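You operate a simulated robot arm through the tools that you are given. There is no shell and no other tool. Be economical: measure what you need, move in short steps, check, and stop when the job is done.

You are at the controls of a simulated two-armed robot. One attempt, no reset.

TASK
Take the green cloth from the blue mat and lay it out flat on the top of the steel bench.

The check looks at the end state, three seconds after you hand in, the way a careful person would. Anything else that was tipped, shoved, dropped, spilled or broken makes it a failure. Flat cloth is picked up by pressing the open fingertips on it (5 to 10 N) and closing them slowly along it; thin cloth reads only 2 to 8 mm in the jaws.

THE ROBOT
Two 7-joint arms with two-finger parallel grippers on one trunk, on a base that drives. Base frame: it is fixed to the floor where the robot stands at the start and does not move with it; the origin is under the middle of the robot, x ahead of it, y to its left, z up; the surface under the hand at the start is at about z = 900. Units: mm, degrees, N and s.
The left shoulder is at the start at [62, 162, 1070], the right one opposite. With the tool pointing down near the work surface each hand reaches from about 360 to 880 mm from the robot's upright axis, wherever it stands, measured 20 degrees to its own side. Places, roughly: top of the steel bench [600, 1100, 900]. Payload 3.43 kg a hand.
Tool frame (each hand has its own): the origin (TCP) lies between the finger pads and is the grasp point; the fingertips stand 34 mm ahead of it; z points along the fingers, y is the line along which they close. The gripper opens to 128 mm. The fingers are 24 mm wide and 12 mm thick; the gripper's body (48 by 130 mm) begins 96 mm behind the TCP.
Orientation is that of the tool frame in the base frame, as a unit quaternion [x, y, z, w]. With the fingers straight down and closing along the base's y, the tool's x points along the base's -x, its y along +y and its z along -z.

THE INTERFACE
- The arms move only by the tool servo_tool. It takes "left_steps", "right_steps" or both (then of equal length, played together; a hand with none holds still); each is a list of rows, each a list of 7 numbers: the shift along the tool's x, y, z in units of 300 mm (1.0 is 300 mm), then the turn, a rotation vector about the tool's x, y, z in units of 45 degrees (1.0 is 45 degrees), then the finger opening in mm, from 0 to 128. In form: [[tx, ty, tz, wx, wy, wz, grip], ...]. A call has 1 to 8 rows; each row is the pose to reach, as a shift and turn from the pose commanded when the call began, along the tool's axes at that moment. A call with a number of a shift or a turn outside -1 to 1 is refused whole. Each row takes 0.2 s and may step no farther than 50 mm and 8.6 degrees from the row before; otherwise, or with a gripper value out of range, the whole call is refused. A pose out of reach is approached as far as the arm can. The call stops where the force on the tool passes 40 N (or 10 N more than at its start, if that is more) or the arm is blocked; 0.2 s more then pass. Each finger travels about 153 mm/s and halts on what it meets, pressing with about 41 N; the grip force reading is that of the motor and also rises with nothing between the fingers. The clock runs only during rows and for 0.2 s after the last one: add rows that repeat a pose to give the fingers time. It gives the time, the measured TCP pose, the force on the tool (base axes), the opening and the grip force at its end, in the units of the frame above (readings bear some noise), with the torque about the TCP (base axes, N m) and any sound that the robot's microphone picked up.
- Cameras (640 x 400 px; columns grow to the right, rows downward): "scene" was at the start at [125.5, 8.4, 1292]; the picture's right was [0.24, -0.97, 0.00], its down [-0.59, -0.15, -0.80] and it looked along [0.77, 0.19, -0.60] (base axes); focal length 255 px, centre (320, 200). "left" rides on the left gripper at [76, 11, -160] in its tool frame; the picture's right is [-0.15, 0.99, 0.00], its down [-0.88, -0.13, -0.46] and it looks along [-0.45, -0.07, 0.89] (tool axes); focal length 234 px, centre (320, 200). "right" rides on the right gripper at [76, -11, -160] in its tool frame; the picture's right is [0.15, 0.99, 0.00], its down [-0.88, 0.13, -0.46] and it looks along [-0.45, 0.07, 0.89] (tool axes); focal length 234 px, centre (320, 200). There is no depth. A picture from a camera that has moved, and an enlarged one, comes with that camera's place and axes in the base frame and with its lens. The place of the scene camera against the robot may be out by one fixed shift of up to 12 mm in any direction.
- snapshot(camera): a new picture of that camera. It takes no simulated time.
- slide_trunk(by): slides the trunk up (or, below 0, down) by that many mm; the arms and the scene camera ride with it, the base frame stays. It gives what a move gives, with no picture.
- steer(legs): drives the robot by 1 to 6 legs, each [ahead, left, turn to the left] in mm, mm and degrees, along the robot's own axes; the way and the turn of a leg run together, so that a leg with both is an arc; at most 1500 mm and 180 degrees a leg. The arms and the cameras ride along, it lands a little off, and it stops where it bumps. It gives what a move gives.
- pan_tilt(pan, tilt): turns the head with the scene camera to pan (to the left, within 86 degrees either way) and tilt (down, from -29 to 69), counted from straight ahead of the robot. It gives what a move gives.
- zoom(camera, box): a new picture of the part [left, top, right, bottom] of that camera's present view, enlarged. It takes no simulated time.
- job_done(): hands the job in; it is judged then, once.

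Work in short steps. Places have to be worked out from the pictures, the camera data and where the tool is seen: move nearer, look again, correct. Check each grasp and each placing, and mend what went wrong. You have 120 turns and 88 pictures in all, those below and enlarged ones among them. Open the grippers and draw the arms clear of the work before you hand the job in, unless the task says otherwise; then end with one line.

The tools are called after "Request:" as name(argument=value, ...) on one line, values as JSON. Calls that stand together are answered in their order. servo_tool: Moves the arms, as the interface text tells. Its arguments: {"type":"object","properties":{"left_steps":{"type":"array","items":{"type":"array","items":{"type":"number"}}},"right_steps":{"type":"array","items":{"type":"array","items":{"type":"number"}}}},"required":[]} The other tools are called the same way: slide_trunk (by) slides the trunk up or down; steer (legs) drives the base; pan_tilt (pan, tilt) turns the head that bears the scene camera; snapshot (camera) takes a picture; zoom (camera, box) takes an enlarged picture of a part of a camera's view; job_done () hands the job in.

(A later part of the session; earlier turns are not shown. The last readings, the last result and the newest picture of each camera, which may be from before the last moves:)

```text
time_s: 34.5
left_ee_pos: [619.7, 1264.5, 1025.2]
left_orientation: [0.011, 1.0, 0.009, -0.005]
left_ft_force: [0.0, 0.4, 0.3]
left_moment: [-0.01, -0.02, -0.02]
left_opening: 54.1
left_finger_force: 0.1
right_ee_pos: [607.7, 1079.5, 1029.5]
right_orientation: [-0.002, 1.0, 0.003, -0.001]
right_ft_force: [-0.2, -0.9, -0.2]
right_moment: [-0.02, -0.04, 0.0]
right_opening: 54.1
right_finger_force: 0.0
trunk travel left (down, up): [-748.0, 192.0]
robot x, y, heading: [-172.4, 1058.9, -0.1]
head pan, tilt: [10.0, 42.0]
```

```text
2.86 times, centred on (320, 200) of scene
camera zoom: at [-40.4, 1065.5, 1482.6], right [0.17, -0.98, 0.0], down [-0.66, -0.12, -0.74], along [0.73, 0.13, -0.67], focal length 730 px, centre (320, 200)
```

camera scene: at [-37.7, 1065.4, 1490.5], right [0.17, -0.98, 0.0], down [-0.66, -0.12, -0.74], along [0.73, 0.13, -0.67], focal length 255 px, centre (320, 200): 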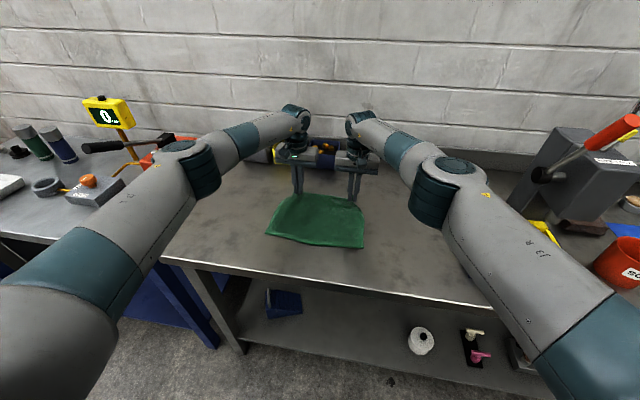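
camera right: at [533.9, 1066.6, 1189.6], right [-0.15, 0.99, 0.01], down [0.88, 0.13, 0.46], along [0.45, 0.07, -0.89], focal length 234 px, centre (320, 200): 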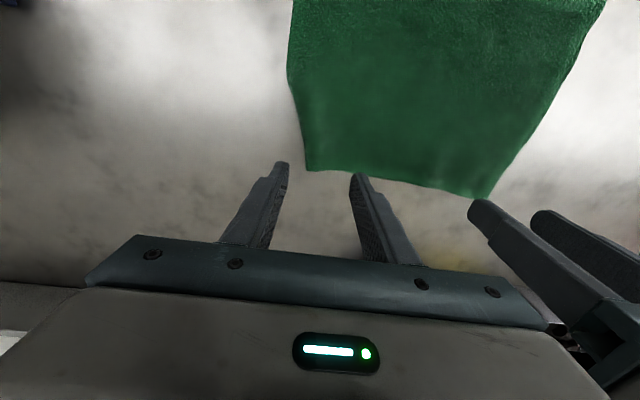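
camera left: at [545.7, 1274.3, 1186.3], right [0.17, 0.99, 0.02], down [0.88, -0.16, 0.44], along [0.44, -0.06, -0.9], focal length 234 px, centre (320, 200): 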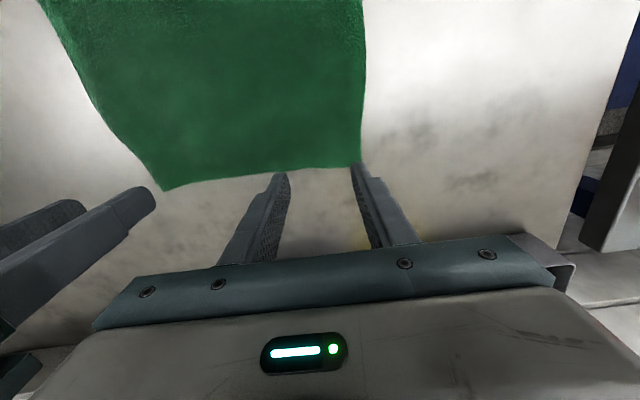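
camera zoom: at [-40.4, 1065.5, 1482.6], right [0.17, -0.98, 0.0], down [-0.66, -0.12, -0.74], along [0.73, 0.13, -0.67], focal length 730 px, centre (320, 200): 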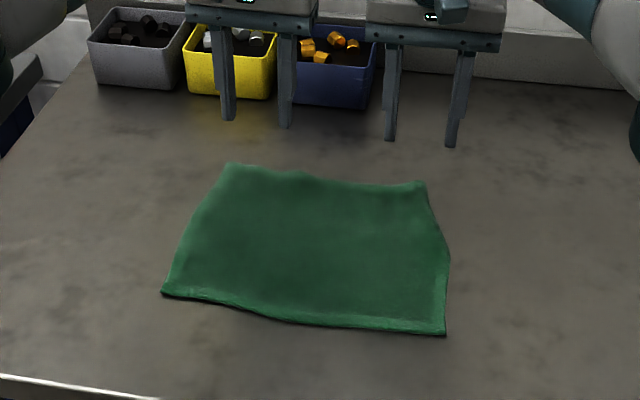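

The cloth relaxed flat, but the far-right corner is ~35 mm too far in, leaving slight slack. I'll press it with closed right fingertips and draw it outward; first move 50 mm ahead for reach.

Request:
steer(legs=[[60, 0, 0]])

Request:
servo_tool(left_steps=[[0.06, 0.0, 0, 0, 0, 0, 20], [0.15, 0.05, 0.1, 0, 0, 0, 0], [0.17, 0.07, 0.2, 0, 0, 0, 0], [0.17, 0.07, 0.26, 0, 0, 0, 0]], right_steps=[[0.06, 0.0, 0, 0, 0, 0, 20], [0.15, 0.0, 0.1, 0, 0, 0, 0], [0.15, 0.0, 0.2, 0, 0, 0, 0], [0.15, 0.0, 0.27, 0, 0, 0, 0]])

Request:
snapshot(camera="right")

Request:
snapshot(camera="left")

```text
time_s: 35.4
left_ee_pos: [679.4, 1265.5, 1027.1]
left_orientation: [0.01, 1.0, 0.01, -0.004]
left_ft_force: [-1.2, 0.2, 0.9]
left_moment: [0.01, -0.02, 0.01]
left_opening: 54.0
left_finger_force: 0.1
right_ee_pos: [667.1, 1079.6, 1031.2]
right_orientation: [-0.002, 1.0, 0.003, -0.001]
right_ft_force: [-0.2, -0.1, 0.3]
right_moment: [-0.03, -0.03, 0.0]
right_opening: 54.1
right_finger_force: 0.1
trunk travel left (down, up): [-748.0, 192.0]
robot x, y, heading: [-115.1, 1059.7, 0.1]
head pan, tilt: [10.0, 42.0]
```

```text
time_s: 36.4
left_ee_pos: [630.3, 1289.3, 948.5]
left_orientation: [0.009, 1.0, 0.009, -0.004]
left_ft_force: [-0.9, -0.2, -0.3]
left_moment: [-0.01, -0.03, 0.0]
left_opening: 0.0
left_finger_force: 33.2
right_ee_pos: [623.8, 1077.5, 946.5]
right_orientation: [-0.002, 1.0, 0.003, -0.002]
right_ft_force: [-0.2, 0.2, 0.1]
right_moment: [0.02, 0.02, -0.01]
right_opening: 0.0
right_finger_force: 33.4
trunk travel left (down, up): [-748.0, 192.0]
robot x, y, heading: [-115.4, 1063.8, -0.2]
head pan, tilt: [10.0, 42.0]
```

```text
54 pictures are left
camera right: at [549.6, 1066.6, 1107.6], right [-0.15, 0.99, 0.01], down [0.88, 0.13, 0.45], along [0.45, 0.07, -0.89], focal length 234 px, centre (320, 200)
```

right: 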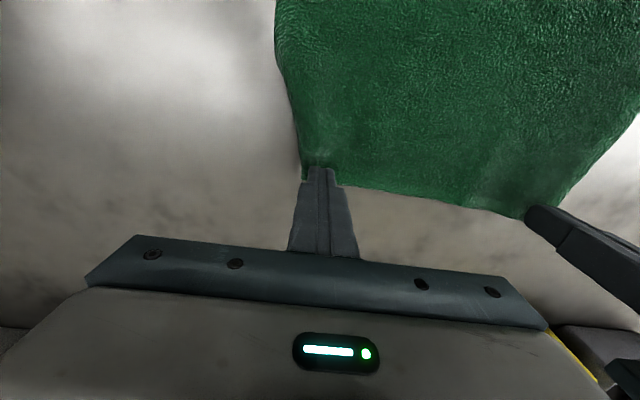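

```text
53 pictures are left
camera left: at [555.9, 1298.6, 1109.2], right [0.17, 0.99, 0.02], down [0.88, -0.16, 0.44], along [0.44, -0.06, -0.9], focal length 234 px, centre (320, 200)
```

left: 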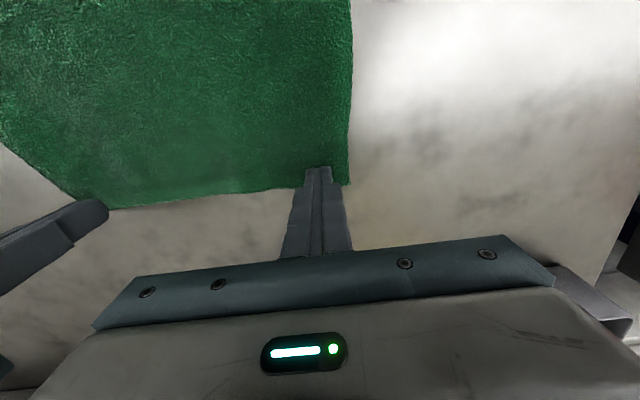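

Both over their corners. Shift slightly in and press down.

Request:
servo_tool(left_steps=[[0.015, 0, 0, 0, 0, 0, 0], [0.015, 0, 0.025, 0, 0, 0, 0], [0.015, 0, 0.035, 0, 0, 0, 0], [0.015, 0, 0.038, 0, 0, 0, 0]], right_steps=[[0.025, 0, 0, 0, 0, 0, 0], [0.025, 0, 0.018, 0, 0, 0, 0], [0.025, 0, 0.028, 0, 0, 0, 0], [0.025, 0, 0.031, 0, 0, 0, 0]])

```text
time_s: 37.4
left_ee_pos: [625.6, 1288.9, 937.8]
left_orientation: [0.01, 1.0, 0.008, -0.004]
left_ft_force: [1.3, 0.6, 4.7]
left_moment: [0.0, -0.04, 0.0]
left_opening: 0.2
left_finger_force: 32.6
right_ee_pos: [616.0, 1079.7, 940.2]
right_orientation: [-0.003, 1.0, 0.003, 0.0]
right_ft_force: [-0.3, 0.9, 7.9]
right_moment: [-0.04, 0.03, 0.03]
right_opening: 0.1
right_finger_force: 33.2
trunk travel left (down, up): [-748.0, 192.0]
robot x, y, heading: [-110.7, 1061.0, -0.3]
head pan, tilt: [10.0, 42.0]
```

Pressing 5 and 8 N. Drag the right corner outward 34 mm, left held with a small outward move.

Request:
servo_tool(left_steps=[[0, 0, 0.003, 0, 0, 0, 0], [0, 0, 0.003, 0, 0, 0, 0], [0, 0, 0.003, 0, 0, 0, 0], [0, 0, 0.003, 0, 0, 0, 0], [0, 0.01, 0.003, 0, 0, 0, 0], [0, 0.02, 0.003, 0, 0, 0, 0]], right_steps=[[0, -0.02, 0, 0, 0, 0, 0], [0, -0.04, 0, 0, 0, 0, 0], [0, -0.06, 0, 0, 0, 0, 0], [0, -0.08, 0, 0, 0, 0, 0], [0, -0.1, 0, 0, 0, 0, 0], [0, -0.115, 0, 0, 0, 0, 0]])

Request:
servo_tool(left_steps=[[0, 0, -0.03, 0, 0, 0, 0], [0, 0, -0.15, 0, 0, 0, 0], [0, 0, -0.3, 0, 0, 0, 0]], right_steps=[[0, 0, -0.03, 0, 0, 0, 0], [0, 0, -0.15, 0, 0, 0, 0], [0, 0, -0.3, 0, 0, 0, 0]])

Request:
zoom(camera="scene", box=[220, 130, 420, 270])

Request:
snapshot(camera="right")

```text
time_s: 38.8
left_ee_pos: [623.8, 1293.1, 938.0]
left_orientation: [0.011, 1.0, 0.01, -0.004]
left_ft_force: [0.2, -7.8, 9.2]
left_moment: [-0.31, -0.02, 0.01]
left_opening: 0.1
left_finger_force: 33.0
right_ee_pos: [616.4, 1043.6, 940.1]
right_orientation: [-0.001, 1.0, 0.002, -0.001]
right_ft_force: [-0.4, 5.0, 6.8]
right_moment: [0.21, 0.03, -0.03]
right_opening: 0.0
right_finger_force: 32.6
trunk travel left (down, up): [-748.0, 192.0]
robot x, y, heading: [-113.6, 1062.9, -0.3]
head pan, tilt: [10.0, 42.0]
```

```text
time_s: 39.6
left_ee_pos: [625.4, 1293.1, 1026.4]
left_orientation: [0.01, 1.0, 0.009, -0.004]
left_ft_force: [0.0, 0.5, 0.0]
left_moment: [0.01, -0.03, -0.01]
left_opening: 0.1
left_finger_force: 33.0
right_ee_pos: [616.2, 1044.3, 1028.3]
right_orientation: [-0.003, 1.0, 0.003, 0.0]
right_ft_force: [0.1, 0.1, 1.4]
right_moment: [-0.01, -0.04, 0.01]
right_opening: 0.0
right_finger_force: 33.2
trunk travel left (down, up): [-748.0, 192.0]
robot x, y, heading: [-113.9, 1063.1, 0.1]
head pan, tilt: [10.0, 42.0]
```

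```text
2.86 times, centred on (320, 200) of scene
camera zoom: at [19.7, 1065.6, 1482.6], right [0.17, -0.98, 0.0], down [-0.66, -0.12, -0.74], along [0.73, 0.13, -0.67], focal length 730 px, centre (320, 200)
```

zoom: 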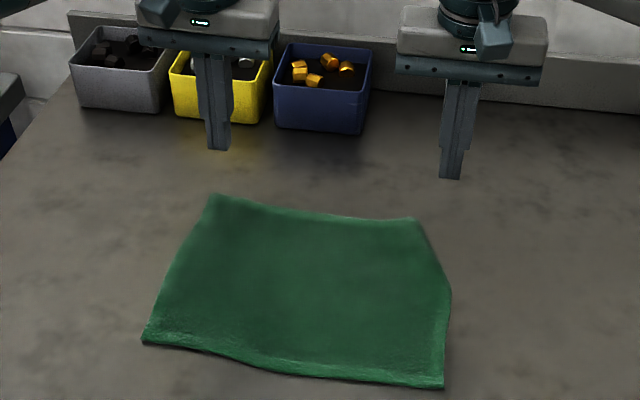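

```text
51 pictures are left
camera right: at [541.2, 1032.4, 1189.0], right [-0.15, 0.99, 0.01], down [0.88, 0.13, 0.45], along [0.45, 0.07, -0.89], focal length 234 px, centre (320, 200)
```

right: 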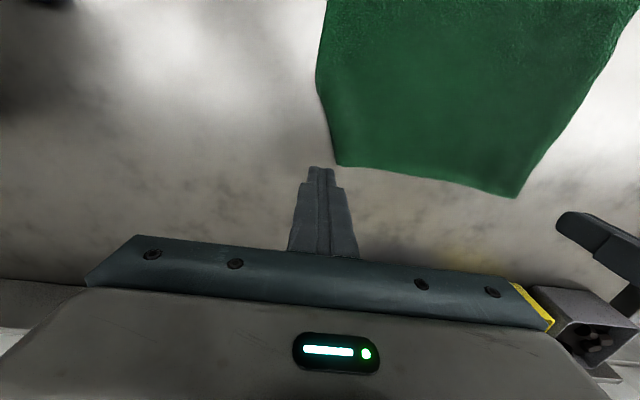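

The corner seems to have slipped back (far width ≈255 vs 290). I check closely for a flattened pleat.

Request:
zoom(camera="right", box=[300, 0, 640, 210])

Request:
snapshot(camera="left")

Request:
zoom(camera="scene", box=[255, 185, 375, 270])

```text
1.88 times, centred on (470, 105) of right
camera zoom: at [541.2, 1032.4, 1189.0], right [-0.15, 0.99, 0.01], down [0.88, 0.13, 0.45], along [0.45, 0.07, -0.89], focal length 441 px, centre (38, 379)
```

zoom: 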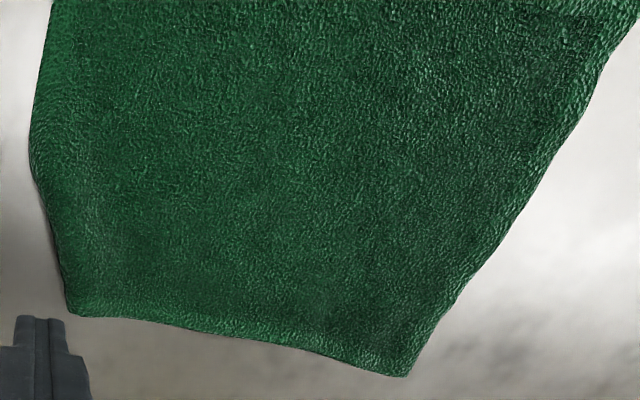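

```text
49 pictures are left
camera left: at [550.7, 1303.5, 1187.2], right [0.17, 0.99, 0.02], down [0.88, -0.16, 0.45], along [0.44, -0.06, -0.9], focal length 234 px, centre (320, 200)
```

left: 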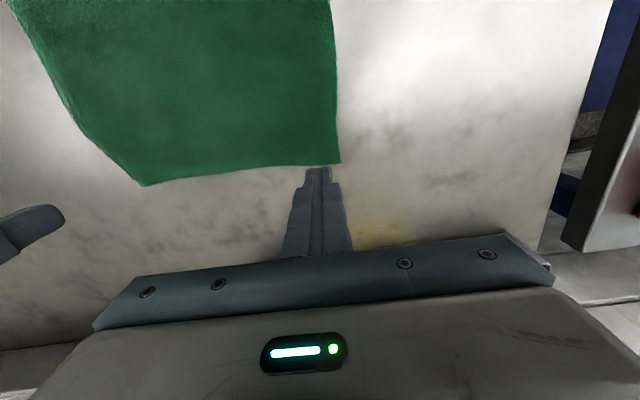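

```text
4.71 times, centred on (315, 228) of scene
camera zoom: at [19.7, 1065.6, 1482.6], right [0.17, -0.98, 0.0], down [-0.66, -0.12, -0.74], along [0.73, 0.13, -0.67], focal length 1202 px, centre (344, 71)
```

zoom: 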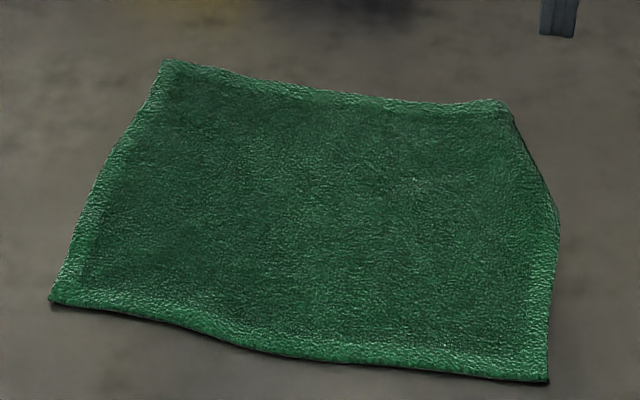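

The right edge kinks ~65 mm before the corner with no hem visible along the diagonal: the far-right corner is folded under. I'll re-grip the far edge (right hand inboard of the flap, left close to its corner), lift so the flap drops open, and re-lay.

Request:
servo_tool(left_steps=[[0.005, 0, 0, 0, 0, 0, 30], [0.01, 0.003, 0.05, 0, 0, 0, 30], [0.01, 0.003, 0.16, 0, 0, 0, 30], [0.01, 0.003, 0.26, 0, 0, 0, 30]], right_steps=[[-0.013, 0.1, 0, 0, 0, 0, 40], [-0.013, 0.2, 0.05, 0, 0, 0, 40], [-0.013, 0.247, 0.16, 0, 0, 0, 40], [-0.013, 0.247, 0.26, 0, 0, 0, 40]])

Request:
snapshot(camera="left")

Request:
snapshot(camera="right")

```text
time_s: 40.6
left_ee_pos: [622.3, 1295.0, 948.3]
left_orientation: [0.01, 1.0, 0.01, -0.004]
left_ft_force: [0.2, -0.5, 0.4]
left_moment: [-0.02, 0.02, 0.01]
left_opening: 30.1
left_finger_force: 0.2
right_ee_pos: [621.2, 1119.0, 950.1]
right_orientation: [-0.002, 1.0, 0.001, -0.002]
right_ft_force: [-0.3, -0.2, 0.1]
right_moment: [-0.01, -0.02, 0.01]
right_opening: 39.9
right_finger_force: 0.0
trunk travel left (down, up): [-748.0, 192.0]
robot x, y, heading: [-114.5, 1056.1, 0.4]
head pan, tilt: [10.0, 42.0]
```

```text
47 pictures are left
camera left: at [548.8, 1305.3, 1108.5], right [0.17, 0.99, 0.02], down [0.88, -0.16, 0.44], along [0.44, -0.06, -0.9], focal length 234 px, centre (320, 200)
```

left: 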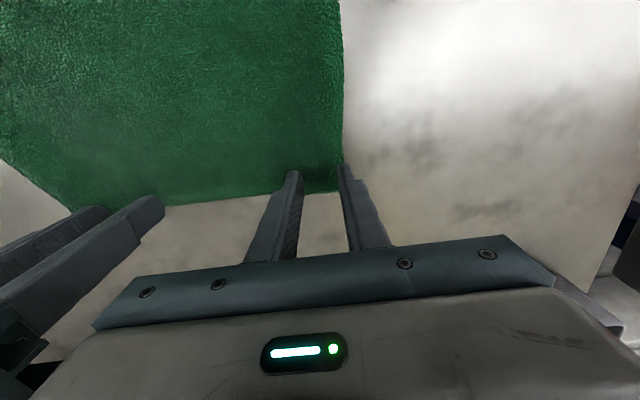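

```text
46 pictures are left
camera right: at [546.9, 1107.3, 1110.4], right [-0.15, 0.99, 0.01], down [0.88, 0.13, 0.45], along [0.45, 0.07, -0.89], focal length 234 px, centre (320, 200)
```

right: 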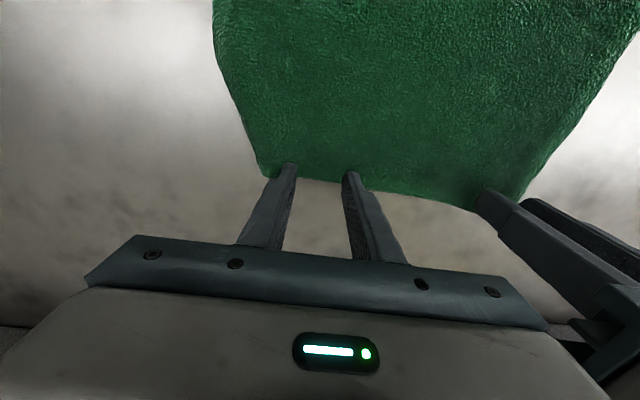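

Slight adjustment inward and press down.

Request:
servo_tool(left_steps=[[0.01, -0.02, 0, 0, 0, 0, 30], [0.01, -0.02, 0.025, 0, 0, 0, 30], [0.01, -0.02, 0.036, 0, 0, 0, 30], [0.01, -0.02, 0.039, 0, 0, 0, 30]], right_steps=[[0.02, 0, 0, 0, 0, 0, 40], [0.02, 0, 0.025, 0, 0, 0, 40], [0.02, 0, 0.036, 0, 0, 0, 40], [0.02, 0, 0.038, 0, 0, 0, 40]])

```text
time_s: 41.6
left_ee_pos: [618.3, 1289.0, 937.1]
left_orientation: [0.01, 1.0, 0.01, -0.004]
left_ft_force: [0.1, 0.2, 6.2]
left_moment: [-0.03, 0.02, 0.01]
left_opening: 29.9
left_finger_force: 0.0
right_ee_pos: [614.7, 1119.5, 940.2]
right_orientation: [-0.003, 1.0, 0.003, -0.001]
right_ft_force: [0.2, 0.1, 1.5]
right_moment: [-0.11, 0.02, 0.04]
right_opening: 39.8
right_finger_force: 0.2
trunk travel left (down, up): [-748.0, 192.0]
robot x, y, heading: [-114.6, 1063.2, -0.2]
head pan, tilt: [10.0, 42.0]
```

Left at 6 N; press right ~1.5 mm more, and close both slowly.

Request:
servo_tool(left_steps=[[0, 0, 0.001, 0, 0, 0, 30], [0, 0, 0.001, 0, 0, 0, 25], [0, 0, 0.001, 0, 0, 0, 20], [0, 0, 0.001, 0, 0, 0, 15], [0, 0, 0.001, 0, 0, 0, 10], [0, 0, 0.001, 0, 0, 0, 5], [0, 0, 0.001, 0, 0, 0, 0], [0, 0, 0.001, 0, 0, 0, 0]], right_steps=[[0, 0, 0.006, 0, 0, 0, 40], [0, 0, 0.006, 0, 0, 0, 34], [0, 0, 0.006, 0, 0, 0, 27], [0, 0, 0.006, 0, 0, 0, 20], [0, 0, 0.006, 0, 0, 0, 14], [0, 0, 0.006, 0, 0, 0, 8], [0, 0, 0.006, 0, 0, 0, 2], [0, 0, 0.006, 0, 0, 0, 0]])

Request:
snapshot(camera="right")

```text
time_s: 43.4
left_ee_pos: [618.8, 1287.9, 937.0]
left_orientation: [0.011, 1.0, 0.01, -0.005]
left_ft_force: [-0.4, -2.5, 7.7]
left_moment: [-0.02, -0.03, 0.02]
left_opening: 3.7
left_finger_force: 37.9
right_ee_pos: [614.1, 1119.7, 938.1]
right_orientation: [-0.002, 1.0, 0.003, -0.001]
right_ft_force: [1.2, 1.1, 8.6]
right_moment: [-0.09, 0.03, -0.02]
right_opening: 2.8
right_finger_force: 37.5
trunk travel left (down, up): [-748.0, 192.0]
robot x, y, heading: [-114.1, 1061.1, 0.3]
head pan, tilt: [10.0, 42.0]
```

```text
45 pictures are left
camera right: at [538.8, 1106.4, 1099.0], right [-0.15, 0.99, 0.01], down [0.88, 0.13, 0.46], along [0.45, 0.07, -0.89], focal length 234 px, centre (320, 200)
```

right: 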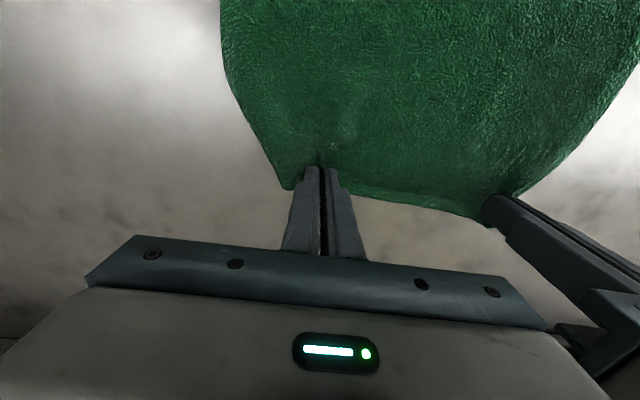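

Gripped (3.7 and 2.8 mm). Lift with the arms 60 mm and check.

Request:
servo_tool(left_steps=[[0, 0, -0.02, 0, 0, 0, 0], [0, 0, -0.08, 0, 0, 0, 0], [0, 0, -0.15, 0, 0, 0, 0], [0, 0, -0.22, 0, 0, 0, 0]], right_steps=[[0, 0, -0.02, 0, 0, 0, 0], [0, 0, -0.08, 0, 0, 0, 0], [0, 0, -0.15, 0, 0, 0, 0], [0, 0, -0.22, 0, 0, 0, 0]])

Request:
slide_trunk(by=150)

Request:
snapshot(camera="scene")

Request:
snapshot(camera="right")

```text
time_s: 44.4
left_ee_pos: [620.1, 1288.7, 1002.3]
left_orientation: [0.009, 1.0, 0.01, -0.005]
left_ft_force: [0.7, -0.5, -0.2]
left_moment: [0.01, -0.03, 0.02]
left_opening: 3.4
left_finger_force: 37.9
right_ee_pos: [614.8, 1119.3, 1004.9]
right_orientation: [-0.002, 1.0, 0.003, -0.002]
right_ft_force: [-1.1, 0.3, -0.1]
right_moment: [0.04, -0.03, 0.0]
right_opening: 3.2
right_finger_force: 37.4
trunk travel left (down, up): [-748.0, 192.0]
robot x, y, heading: [-113.0, 1064.1, -0.2]
head pan, tilt: [10.0, 42.0]
```

```text
time_s: 46.2
left_ee_pos: [620.4, 1287.4, 1151.6]
left_orientation: [0.011, 1.0, 0.009, -0.005]
left_ft_force: [1.0, -0.6, 0.9]
left_moment: [0.02, 0.02, 0.04]
left_opening: 3.5
left_finger_force: 38.2
right_ee_pos: [615.1, 1119.6, 1153.3]
right_orientation: [-0.002, 1.0, 0.003, -0.001]
right_ft_force: [0.9, -0.1, 0.4]
right_moment: [0.01, -0.01, -0.02]
right_opening: 3.0
right_finger_force: 37.6
trunk travel left (down, up): [-898.0, 42.0]
robot x, y, heading: [-114.5, 1063.0, 0.2]
head pan, tilt: [10.0, 42.0]
```

```text
44 pictures are left
camera scene: at [21.7, 1066.0, 1632.5], right [0.17, -0.98, 0.0], down [-0.66, -0.12, -0.74], along [0.73, 0.13, -0.67], focal length 255 px, centre (320, 200)
```

scene: 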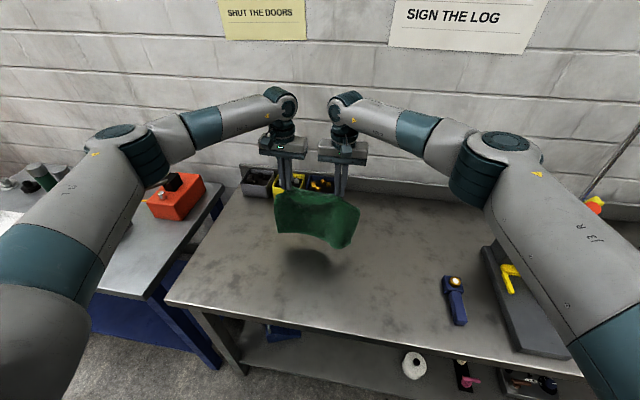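

```text
43 pictures are left
camera right: at [540.4, 1107.2, 1314.1], right [-0.15, 0.99, 0.01], down [0.88, 0.13, 0.45], along [0.45, 0.07, -0.89], focal length 234 px, centre (320, 200)
```

right: 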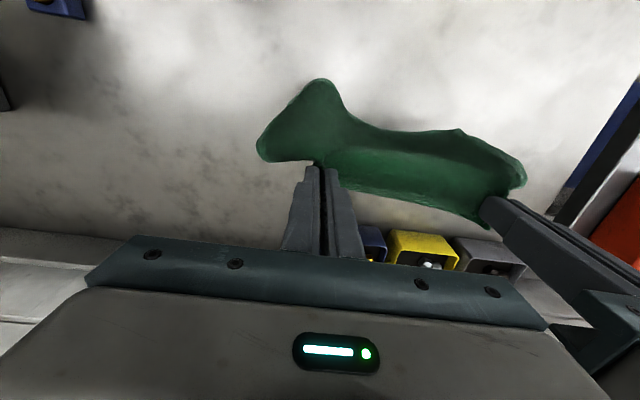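

Request:
zoom(camera="scene", box=[250, 140, 390, 270])

Request:
snapshot(camera="left")

```text
3.08 times, centred on (320, 205) of scene
camera zoom: at [21.7, 1066.0, 1632.5], right [0.17, -0.98, 0.0], down [-0.66, -0.12, -0.74], along [0.73, 0.13, -0.67], focal length 786 px, centre (320, 185)
```

zoom: 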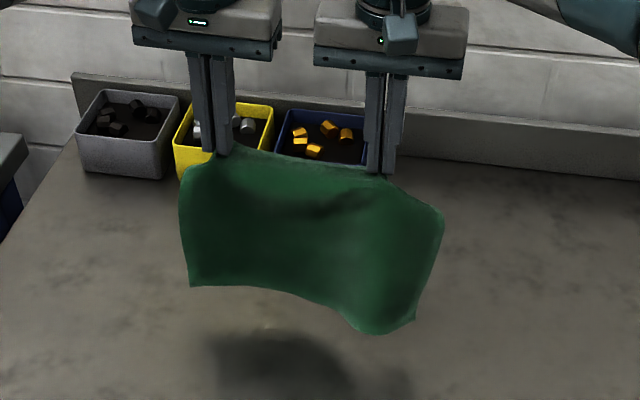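

```text
41 pictures are left
camera left: at [546.4, 1298.3, 1312.3], right [0.17, 0.99, 0.02], down [0.88, -0.16, 0.44], along [0.44, -0.06, -0.9], focal length 234 px, centre (320, 200)
```

left: 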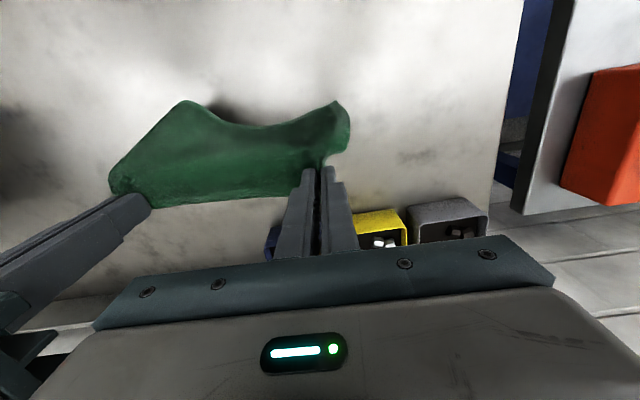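

The corner has dropped open. Pull the hands back 170 mm and up, then lower the trunk for reach before re-laying.

Request:
servo_tool(left_steps=[[0.1, 0, -0.08, 0, 0, 0, 0], [0.2, 0, -0.16, 0, 0, 0, 0], [0.3, 0, -0.24, 0, 0, 0, 0], [0.4, 0, -0.32, 0, 0, 0, 0], [0.48, 0, -0.4, 0, 0, 0, 0], [0.567, 0, -0.4, 0, 0, 0, 0]], right_steps=[[0.1, 0, -0.08, 0, 0, 0, 0], [0.2, 0, -0.16, 0, 0, 0, 0], [0.3, 0, -0.24, 0, 0, 0, 0], [0.4, 0, -0.32, 0, 0, 0, 0], [0.48, 0, -0.4, 0, 0, 0, 0], [0.55, 0, -0.4, 0, 0, 0, 0]])

Request:
slide_trunk(by=-140)

Request:
zoom(camera="scene", box=[220, 140, 420, 280])

```text
time_s: 47.6
left_ee_pos: [451.5, 1289.7, 1272.7]
left_orientation: [0.01, 1.0, 0.009, -0.004]
left_ft_force: [-0.6, -1.9, -0.1]
left_moment: [-0.05, 0.0, 0.01]
left_opening: 3.6
left_finger_force: 37.9
right_ee_pos: [451.4, 1118.4, 1274.7]
right_orientation: [-0.002, 1.0, 0.002, -0.002]
right_ft_force: [-0.7, 1.3, -0.3]
right_moment: [0.06, -0.03, -0.01]
right_opening: 2.8
right_finger_force: 37.3
trunk travel left (down, up): [-898.0, 42.0]
robot x, y, heading: [-111.5, 1060.7, -0.1]
head pan, tilt: [10.0, 42.0]
```

```text
time_s: 49.3
left_ee_pos: [450.9, 1289.2, 1132.3]
left_orientation: [0.01, 1.0, 0.01, -0.005]
left_ft_force: [-0.3, -2.4, -0.1]
left_moment: [-0.09, 0.02, 0.05]
left_opening: 3.3
left_finger_force: 38.1
right_ee_pos: [451.5, 1118.7, 1136.2]
right_orientation: [-0.002, 1.0, 0.003, -0.002]
right_ft_force: [0.2, 2.5, -0.4]
right_moment: [0.07, 0.0, -0.03]
right_opening: 3.0
right_finger_force: 37.7
trunk travel left (down, up): [-758.0, 182.0]
robot x, y, heading: [-111.4, 1061.1, -0.1]
head pan, tilt: [10.0, 42.0]
```

```text
2.86 times, centred on (320, 210) of scene
camera zoom: at [21.2, 1065.9, 1492.6], right [0.17, -0.98, 0.0], down [-0.66, -0.12, -0.74], along [0.73, 0.13, -0.67], focal length 730 px, centre (320, 171)
```

zoom: 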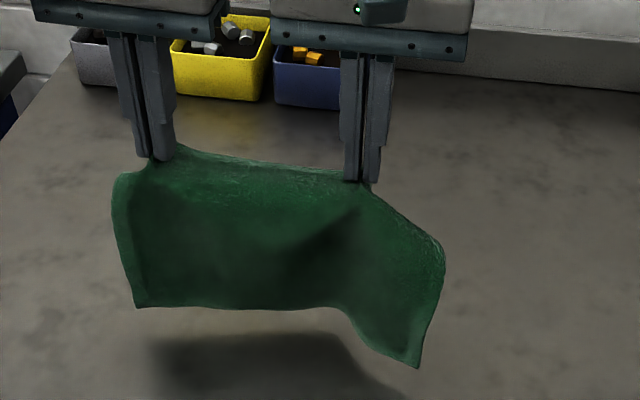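

Open and hanging well. Re-lay: down and forward, drifting left so the right corner trails outward.

Request:
servo_tool(left_steps=[[0, 0, 0.06, 0, 0, 0, 0], [-0.02, 0.02, 0.12, 0, 0, 0, 0], [-0.1, 0.05, 0.17, 0, 0, 0, 0], [-0.2, 0.09, 0.24, 0, 0, 0, 0], [-0.3, 0.13, 0.32, 0, 0, 0, 0], [-0.38, 0.17, 0.41, 0, 0, 0, 0]], right_steps=[[0, 0, 0.06, 0, 0, 0, 0], [-0.02, 0.02, 0.12, 0, 0, 0, 0], [-0.1, 0.05, 0.17, 0, 0, 0, 0], [-0.2, 0.09, 0.24, 0, 0, 0, 0], [-0.3, 0.13, 0.32, 0, 0, 0, 0], [-0.38, 0.17, 0.41, 0, 0, 0, 0]])

Request:
zoom(camera="scene", box=[220, 140, 420, 280])

Request:
snapshot(camera="right")

```text
time_s: 50.7
left_ee_pos: [566.3, 1341.4, 1006.9]
left_orientation: [0.011, 1.0, 0.01, -0.006]
left_ft_force: [0.2, 0.3, -0.4]
left_moment: [-0.03, 0.04, -0.01]
left_opening: 3.5
left_finger_force: 38.1
right_ee_pos: [564.8, 1171.8, 1010.3]
right_orientation: [-0.003, 1.0, 0.002, -0.003]
right_ft_force: [0.5, 1.0, 0.6]
right_moment: [-0.01, 0.0, 0.0]
right_opening: 3.3
right_finger_force: 37.2
trunk travel left (down, up): [-758.0, 182.0]
robot x, y, heading: [-113.3, 1061.5, 0.1]
head pan, tilt: [10.0, 42.0]
```

```text
2.86 times, centred on (320, 210) of scene
camera zoom: at [23.6, 1067.5, 1492.4], right [0.17, -0.98, 0.0], down [-0.66, -0.12, -0.74], along [0.73, 0.13, -0.67], focal length 730 px, centre (320, 171)
```

zoom: 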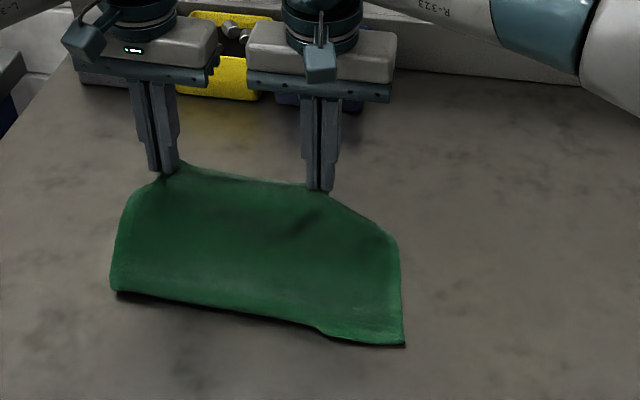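

```text
38 pictures are left
camera right: at [490.6, 1160.1, 1170.8], right [-0.15, 0.99, 0.01], down [0.88, 0.13, 0.45], along [0.45, 0.07, -0.89], focal length 234 px, centre (320, 200)
```

right: 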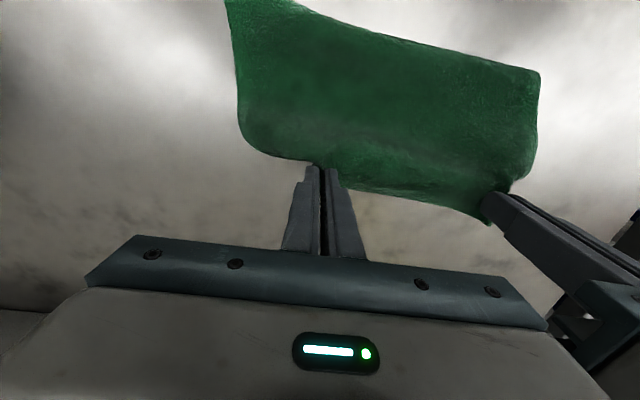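

Corner trails outward well. Finish lowering.

Request:
servo_tool(left_steps=[[-0.08, 0.04, 0.06, 0, 0, 0, 0], [-0.14, 0.07, 0.13, 0, 0, 0, 0], [-0.19, 0.09, 0.19, 0, 0, 0, 0], [-0.23, 0.09, 0.212, 0, 0, 0, 0]], right_steps=[[-0.08, 0.04, 0.06, 0, 0, 0, 0], [-0.14, 0.07, 0.13, 0, 0, 0, 0], [-0.19, 0.09, 0.19, 0, 0, 0, 0], [-0.23, 0.09, 0.212, 0, 0, 0, 0]])

Request:
zoom(camera="scene", box=[220, 140, 420, 280])

Request:
snapshot(camera="right")

Request:
snapshot(camera="left")

```text
time_s: 51.7
left_ee_pos: [633.6, 1364.9, 943.7]
left_orientation: [0.012, 1.0, 0.009, -0.005]
left_ft_force: [0.2, -5.6, 0.1]
left_moment: [-0.19, 0.02, 0.08]
left_opening: 3.5
left_finger_force: 38.3
right_ee_pos: [622.9, 1190.4, 947.4]
right_orientation: [-0.003, 1.0, 0.004, -0.003]
right_ft_force: [0.3, 5.7, -0.1]
right_moment: [0.2, -0.01, -0.09]
right_opening: 3.0
right_finger_force: 37.8
right hand out of reach, approached as far as the arm can: row 4
trunk travel left (down, up): [-758.0, 182.0]
robot x, y, heading: [-112.7, 1063.8, 0.1]
head pan, tilt: [10.0, 42.0]
```

```text
2.86 times, centred on (320, 210) of scene
camera zoom: at [23.1, 1063.9, 1492.4], right [0.17, -0.98, 0.0], down [-0.66, -0.11, -0.74], along [0.73, 0.13, -0.67], focal length 730 px, centre (320, 171)
```

zoom: 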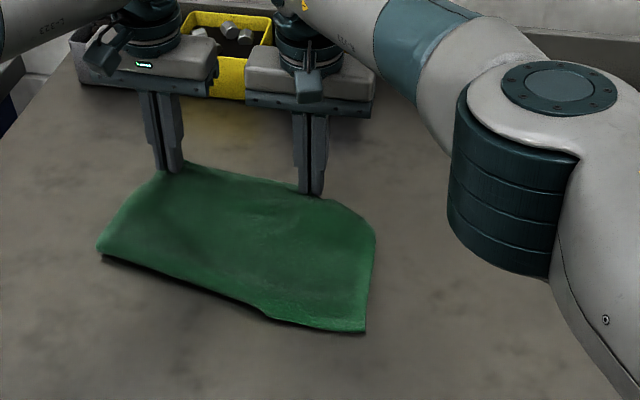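

```text
36 pictures are left
camera right: at [548.0, 1178.2, 1106.7], right [-0.15, 0.99, 0.01], down [0.88, 0.13, 0.45], along [0.45, 0.08, -0.89], focal length 234 px, centre (320, 200)
```

right: 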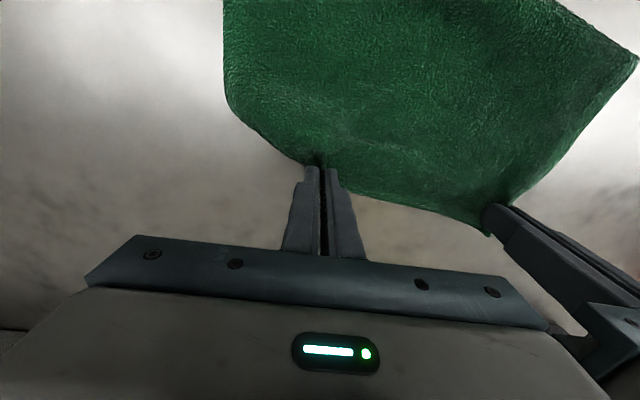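

```text
35 pictures are left
camera left: at [560.8, 1375.3, 1104.9], right [0.17, 0.99, 0.02], down [0.88, -0.16, 0.44], along [0.44, -0.06, -0.9], focal length 234 px, centre (320, 200)
```

left: 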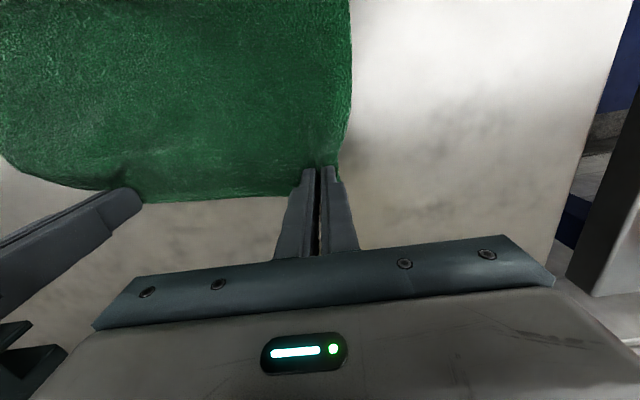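

Mostly flat. Draw it forward 35 mm by driving to tension it, then set the tips down.

Request:
steer(legs=[[40, 0, 0]])

Request:
slide_trunk(by=-7)

Request:
zoom(camera="scene", box=[220, 140, 420, 280])

```text
time_s: 52.5
left_ee_pos: [670.4, 1367.5, 946.9]
left_orientation: [0.01, 1.0, 0.009, -0.003]
left_ft_force: [-1.1, -6.9, 0.2]
left_moment: [-0.24, -0.01, 0.09]
left_opening: 3.6
left_finger_force: 38.1
right_ee_pos: [658.0, 1191.9, 950.4]
right_orientation: [-0.003, 1.0, 0.003, 0.0]
right_ft_force: [0.3, 7.0, -0.2]
right_moment: [0.25, -0.07, -0.07]
right_opening: 3.2
right_finger_force: 37.2
trunk travel left (down, up): [-758.0, 182.0]
robot x, y, heading: [-73.7, 1060.9, -0.2]
head pan, tilt: [10.0, 42.0]
```

```text
time_s: 53.1
left_ee_pos: [671.6, 1367.7, 938.3]
left_orientation: [0.009, 1.0, 0.009, -0.005]
left_ft_force: [-1.1, -4.8, 1.1]
left_moment: [-0.2, 0.05, 0.07]
left_opening: 3.5
left_finger_force: 37.8
right_ee_pos: [660.2, 1193.2, 941.3]
right_orientation: [-0.004, 1.0, 0.004, -0.001]
right_ft_force: [-0.1, 5.5, 1.7]
right_moment: [0.17, 0.02, -0.07]
right_opening: 3.1
right_finger_force: 37.8
trunk travel left (down, up): [-751.0, 189.0]
robot x, y, heading: [-70.6, 1059.1, -0.1]
head pan, tilt: [10.0, 42.0]
```

```text
2.86 times, centred on (320, 210) of scene
camera zoom: at [59.9, 1066.2, 1485.6], right [0.17, -0.98, 0.0], down [-0.66, -0.12, -0.74], along [0.73, 0.13, -0.67], focal length 730 px, centre (320, 171)
```

zoom: 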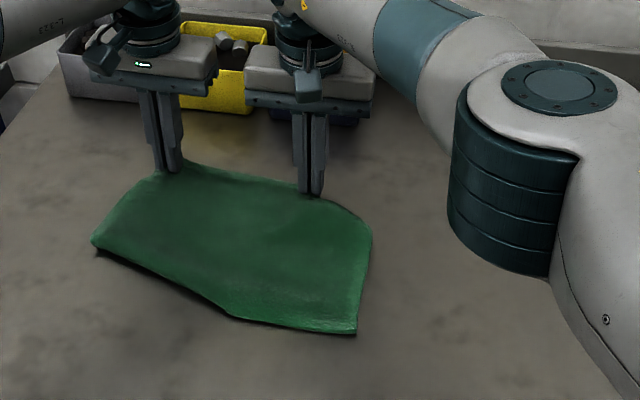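

The near-left corner got tucked under by my sideways drift (kink at (474,1229)–(533,1392)), and the right-far flap drooped too. I lift everything clear again and will re-lay moving straight forward only.

Request:
servo_tool(left_steps=[[0, 0, -0.1, 0, 0, 0, 0], [0, 0, -0.22, 0, 0, 0, 0], [0, 0, -0.34, 0, 0, 0, 0], [0, 0, -0.46, 0, 0, 0, 0], [0, 0, -0.58, 0, 0, 0, 0], [0, 0, -0.7, 0, 0, 0, 0], [0, 0, -0.8, 0, 0, 0, 0], [0, 0, -0.9, 0, 0, 0, 0]], right_steps=[[0, 0, -0.1, 0, 0, 0, 0], [0, 0, -0.22, 0, 0, 0, 0], [0, 0, -0.34, 0, 0, 0, 0], [0, 0, -0.46, 0, 0, 0, 0], [0, 0, -0.58, 0, 0, 0, 0], [0, 0, -0.7, 0, 0, 0, 0], [0, 0, -0.8, 0, 0, 0, 0], [0, 0, -0.9, 0, 0, 0, 0]])

Request:
servo_tool(left_steps=[[0.1, -0.05, 0, 0, 0, 0, 0], [0.2, -0.1, 0, 0, 0, 0, 0], [0.3, -0.15, 0, 0, 0, 0, 0], [0.4, -0.2, 0, 0, 0, 0, 0], [0.5, -0.25, 0, 0, 0, 0, 0], [0.6, -0.3, 0, 0, 0, 0, 0], [0.7, -0.33, 0, 0, 0, 0, 0], [0.7, -0.33, 0, 0, 0, 0, 0]], right_steps=[[0.1, -0.05, 0, 0, 0, 0, 0], [0.2, -0.1, 0, 0, 0, 0, 0], [0.3, -0.15, 0, 0, 0, 0, 0], [0.4, -0.2, 0, 0, 0, 0, 0], [0.5, -0.25, 0, 0, 0, 0, 0], [0.6, -0.3, 0, 0, 0, 0, 0], [0.7, -0.33, 0, 0, 0, 0, 0], [0.7, -0.33, 0, 0, 0, 0, 0]])

Request:
zoom(camera="scene", box=[200, 110, 440, 270])

```text
time_s: 54.9
left_ee_pos: [675.1, 1359.6, 1210.2]
left_orientation: [0.012, 1.0, 0.009, -0.004]
left_ft_force: [-1.7, -14.2, -0.6]
left_moment: [-0.48, 0.03, 0.08]
left_opening: 3.5
left_finger_force: 38.7
right_ee_pos: [652.2, 1182.3, 1196.7]
right_orientation: [-0.003, 1.0, 0.005, -0.002]
right_ft_force: [2.3, 13.0, 0.7]
right_moment: [0.55, -0.07, -0.13]
right_opening: 3.3
right_finger_force: 37.2
right hand out of reach, approached as far as the arm can: row 7, 8
trunk travel left (down, up): [-751.0, 189.0]
robot x, y, heading: [-73.7, 1063.2, 0.0]
head pan, tilt: [10.0, 42.0]
```

```text
time_s: 56.7
left_ee_pos: [462.8, 1268.8, 1208.6]
left_orientation: [0.009, 1.0, 0.008, -0.005]
left_ft_force: [-2.7, -23.5, -1.9]
left_moment: [-0.85, 0.15, 0.12]
left_opening: 4.0
left_finger_force: 38.1
right_ee_pos: [442.5, 1083.7, 1195.7]
right_orientation: [-0.003, 1.0, 0.004, -0.002]
right_ft_force: [4.1, 24.0, 2.3]
right_moment: [0.9, -0.11, -0.22]
right_opening: 3.6
right_finger_force: 38.6
trunk travel left (down, up): [-751.0, 189.0]
robot x, y, heading: [-73.1, 1059.3, -0.0]
head pan, tilt: [10.0, 42.0]
```

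```text
2.50 times, centred on (320, 190) of scene
camera zoom: at [61.8, 1066.7, 1485.5], right [0.17, -0.98, 0.0], down [-0.66, -0.12, -0.74], along [0.73, 0.13, -0.67], focal length 638 px, centre (320, 225)
```

zoom: 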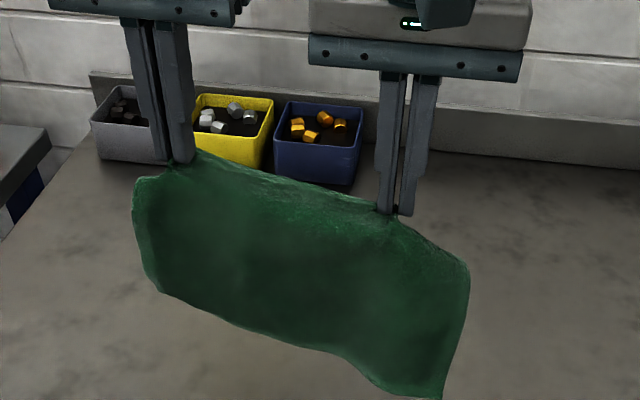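

All flaps open again. Level the hands and relieve the 24 N stretch between them.

Request:
servo_tool(left_steps=[[0, -0.01, 0, 0, 0, 0, 0], [0, -0.015, 0, 0, 0, 0, 0]], right_steps=[[-0.03, 0.02, -0.02, 0, 0, 0, 0], [-0.067, 0.033, -0.043, 0, 0, 0, 0]])

Request:
snapshot(camera="right")

Request:
snapshot(camera="left")

```text
time_s: 57.3
left_ee_pos: [464.2, 1265.9, 1207.7]
left_orientation: [0.009, 1.0, 0.009, -0.006]
left_ft_force: [0.8, -4.2, 0.3]
left_moment: [-0.13, 0.03, 0.03]
left_opening: 3.5
left_finger_force: 38.2
right_ee_pos: [464.7, 1092.2, 1209.4]
right_orientation: [-0.003, 1.0, 0.001, -0.003]
right_ft_force: [0.3, 4.1, 0.0]
right_moment: [0.1, -0.01, -0.05]
right_opening: 2.8
right_finger_force: 37.6
trunk travel left (down, up): [-751.0, 189.0]
robot x, y, heading: [-75.4, 1064.2, 0.0]
head pan, tilt: [10.0, 42.0]
```

```text
32 pictures are left
camera right: at [389.5, 1080.8, 1369.0], right [-0.15, 0.99, 0.0], down [0.88, 0.13, 0.45], along [0.45, 0.07, -0.89], focal length 234 px, centre (320, 200)
```

right: 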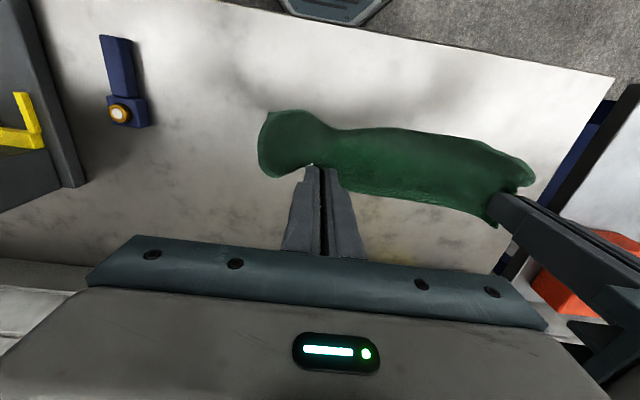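

```text
31 pictures are left
camera left: at [390.3, 1275.2, 1368.7], right [0.16, 0.99, 0.02], down [0.88, -0.15, 0.44], along [0.44, -0.06, -0.9], focal length 234 px, centre (320, 200)
```

left: 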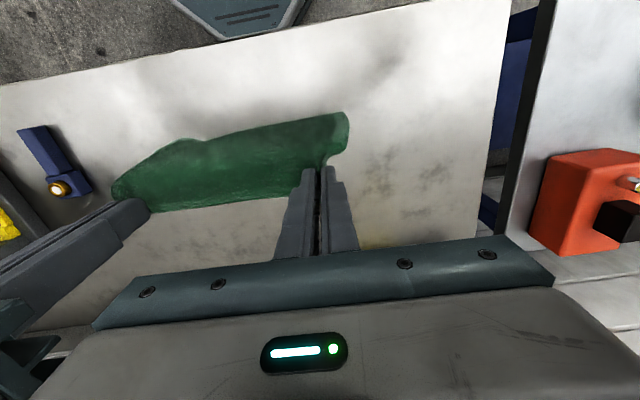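

Good. Lay: lower then straight forward.

Request:
servo_tool(left_steps=[[0, 0, 0.13, 0, 0, 0, 0], [0, 0, 0.25, 0, 0, 0, 0], [0, 0, 0.3, 0, 0, 0, 0], [0, 0, 0.35, 0, 0, 0, 0], [-0.1, 0, 0.4, 0, 0, 0, 0], [-0.22, 0, 0.47, 0, 0, 0, 0], [-0.34, 0, 0.55, 0, 0, 0, 0]], right_steps=[[0, 0, 0.13, 0, 0, 0, 0], [0, 0, 0.25, 0, 0, 0, 0], [0, 0, 0.3, 0, 0, 0, 0], [0, 0, 0.35, 0, 0, 0, 0], [-0.1, 0, 0.4, 0, 0, 0, 0], [-0.22, 0, 0.47, 0, 0, 0, 0], [-0.34, 0, 0.55, 0, 0, 0, 0]])

Request:
zoom(camera="scene", box=[200, 120, 440, 280])

Request:
snapshot(camera="right")

```text
time_s: 58.9
left_ee_pos: [563.7, 1265.4, 1040.6]
left_orientation: [0.009, 1.0, 0.009, -0.006]
left_ft_force: [0.4, -1.1, -0.2]
left_moment: [-0.06, 0.05, 0.0]
left_opening: 3.7
left_finger_force: 38.1
right_ee_pos: [568.4, 1094.8, 1042.1]
right_orientation: [-0.003, 1.0, 0.002, -0.003]
right_ft_force: [0.5, 1.5, -0.3]
right_moment: [0.06, 0.02, -0.01]
right_opening: 2.9
right_finger_force: 36.8
trunk travel left (down, up): [-751.0, 189.0]
robot x, y, heading: [-72.3, 1064.7, -0.1]
head pan, tilt: [10.0, 42.0]
```

```text
2.50 times, centred on (320, 200) of scene
camera zoom: at [63.7, 1066.4, 1485.3], right [0.17, -0.98, 0.0], down [-0.66, -0.12, -0.74], along [0.73, 0.13, -0.67], focal length 638 px, centre (320, 200)
```

zoom: 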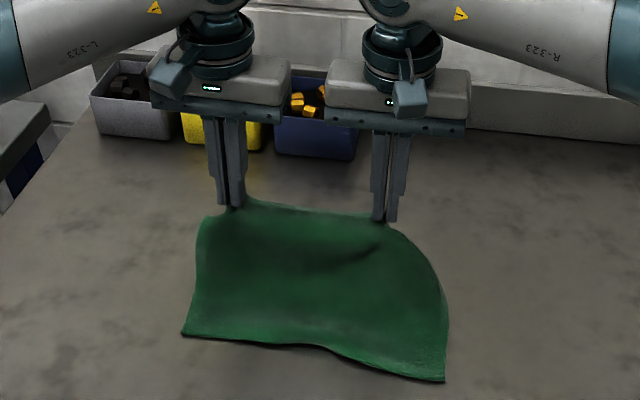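

```text
29 pictures are left
camera right: at [493.2, 1082.7, 1202.8], right [-0.15, 0.99, 0.01], down [0.88, 0.13, 0.45], along [0.45, 0.07, -0.89], focal length 234 px, centre (320, 200)
```

right: 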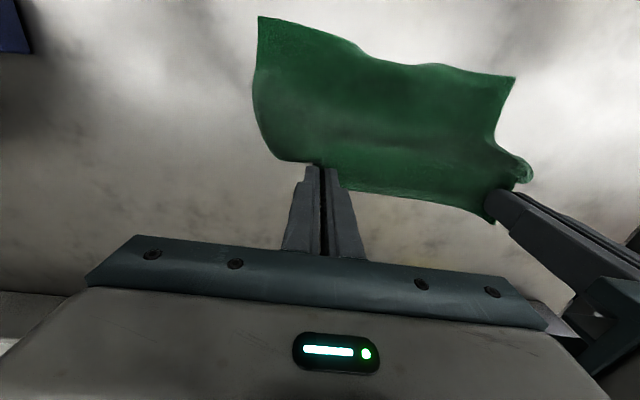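

Near corners lie right now. Finish: forward and down, with the right hand easing inward (+45 mm) so its flap lays outward.

Request:
servo_tool(left_steps=[[-0.1, 0, 0.06, 0, 0, 0, 0], [-0.17, 0, 0.12, 0, 0, 0, 0], [-0.22, 0, 0.19, 0, 0, 0, 0], [-0.26, 0, 0.26, 0, 0, 0, 0], [-0.27, 0, 0.32, 0, 0, 0, 0]], right_steps=[[-0.1, 0.0, 0.06, 0, 0, 0, 0], [-0.16, 0.05, 0.12, 0, 0, 0, 0], [-0.21, 0.1, 0.19, 0, 0, 0, 0], [-0.24, 0.15, 0.26, 0, 0, 0, 0], [-0.25, 0.19, 0.32, 0, 0, 0, 0]])

Request:
zoom(camera="scene", box=[200, 120, 440, 280])

Request:
snapshot(camera="right")

```text
time_s: 60.0
left_ee_pos: [642.9, 1274.5, 952.5]
left_orientation: [0.001, 1.0, 0.012, -0.006]
left_ft_force: [1.1, 2.6, 0.2]
left_moment: [-0.4, 0.1, 0.04]
left_opening: 3.6
left_finger_force: 38.4
right_ee_pos: [643.8, 1140.9, 956.0]
right_orientation: [0.002, 1.0, -0.001, -0.001]
right_ft_force: [-1.3, -1.6, -0.3]
right_moment: [0.26, -0.09, 0.04]
right_opening: 2.9
right_finger_force: 37.7
trunk travel left (down, up): [-751.0, 189.0]
robot x, y, heading: [-76.2, 1058.8, -0.1]
head pan, tilt: [10.0, 42.0]
stopped in row 5 (left hand): the force on the tool passed its limit at 48 N (the readings are from after the stop); the commanded pose is now the measured one
```

```text
2.50 times, centred on (320, 200) of scene
camera zoom: at [61.9, 1067.1, 1485.5], right [0.17, -0.98, 0.0], down [-0.66, -0.12, -0.74], along [0.73, 0.13, -0.67], focal length 638 px, centre (320, 200)
```

zoom: 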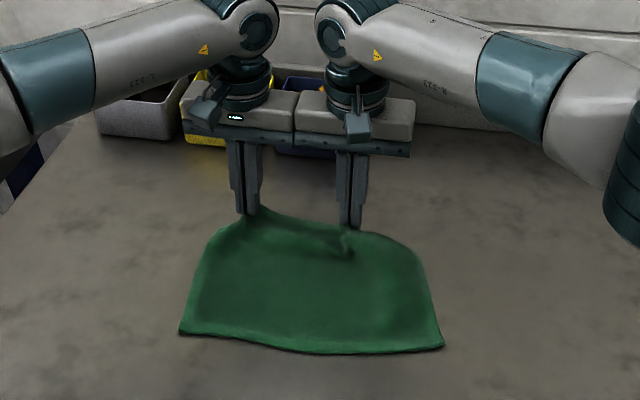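

```text
27 pictures are left
camera right: at [567.3, 1130.1, 1117.1], right [-0.14, 0.99, 0.0], down [0.88, 0.13, 0.45], along [0.45, 0.06, -0.89], focal length 234 px, centre (320, 200)
```

right: 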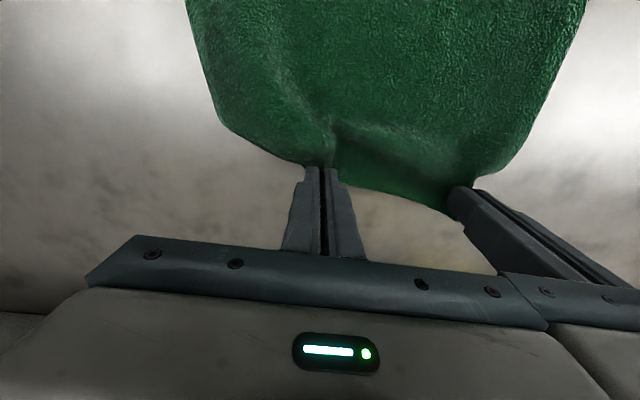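

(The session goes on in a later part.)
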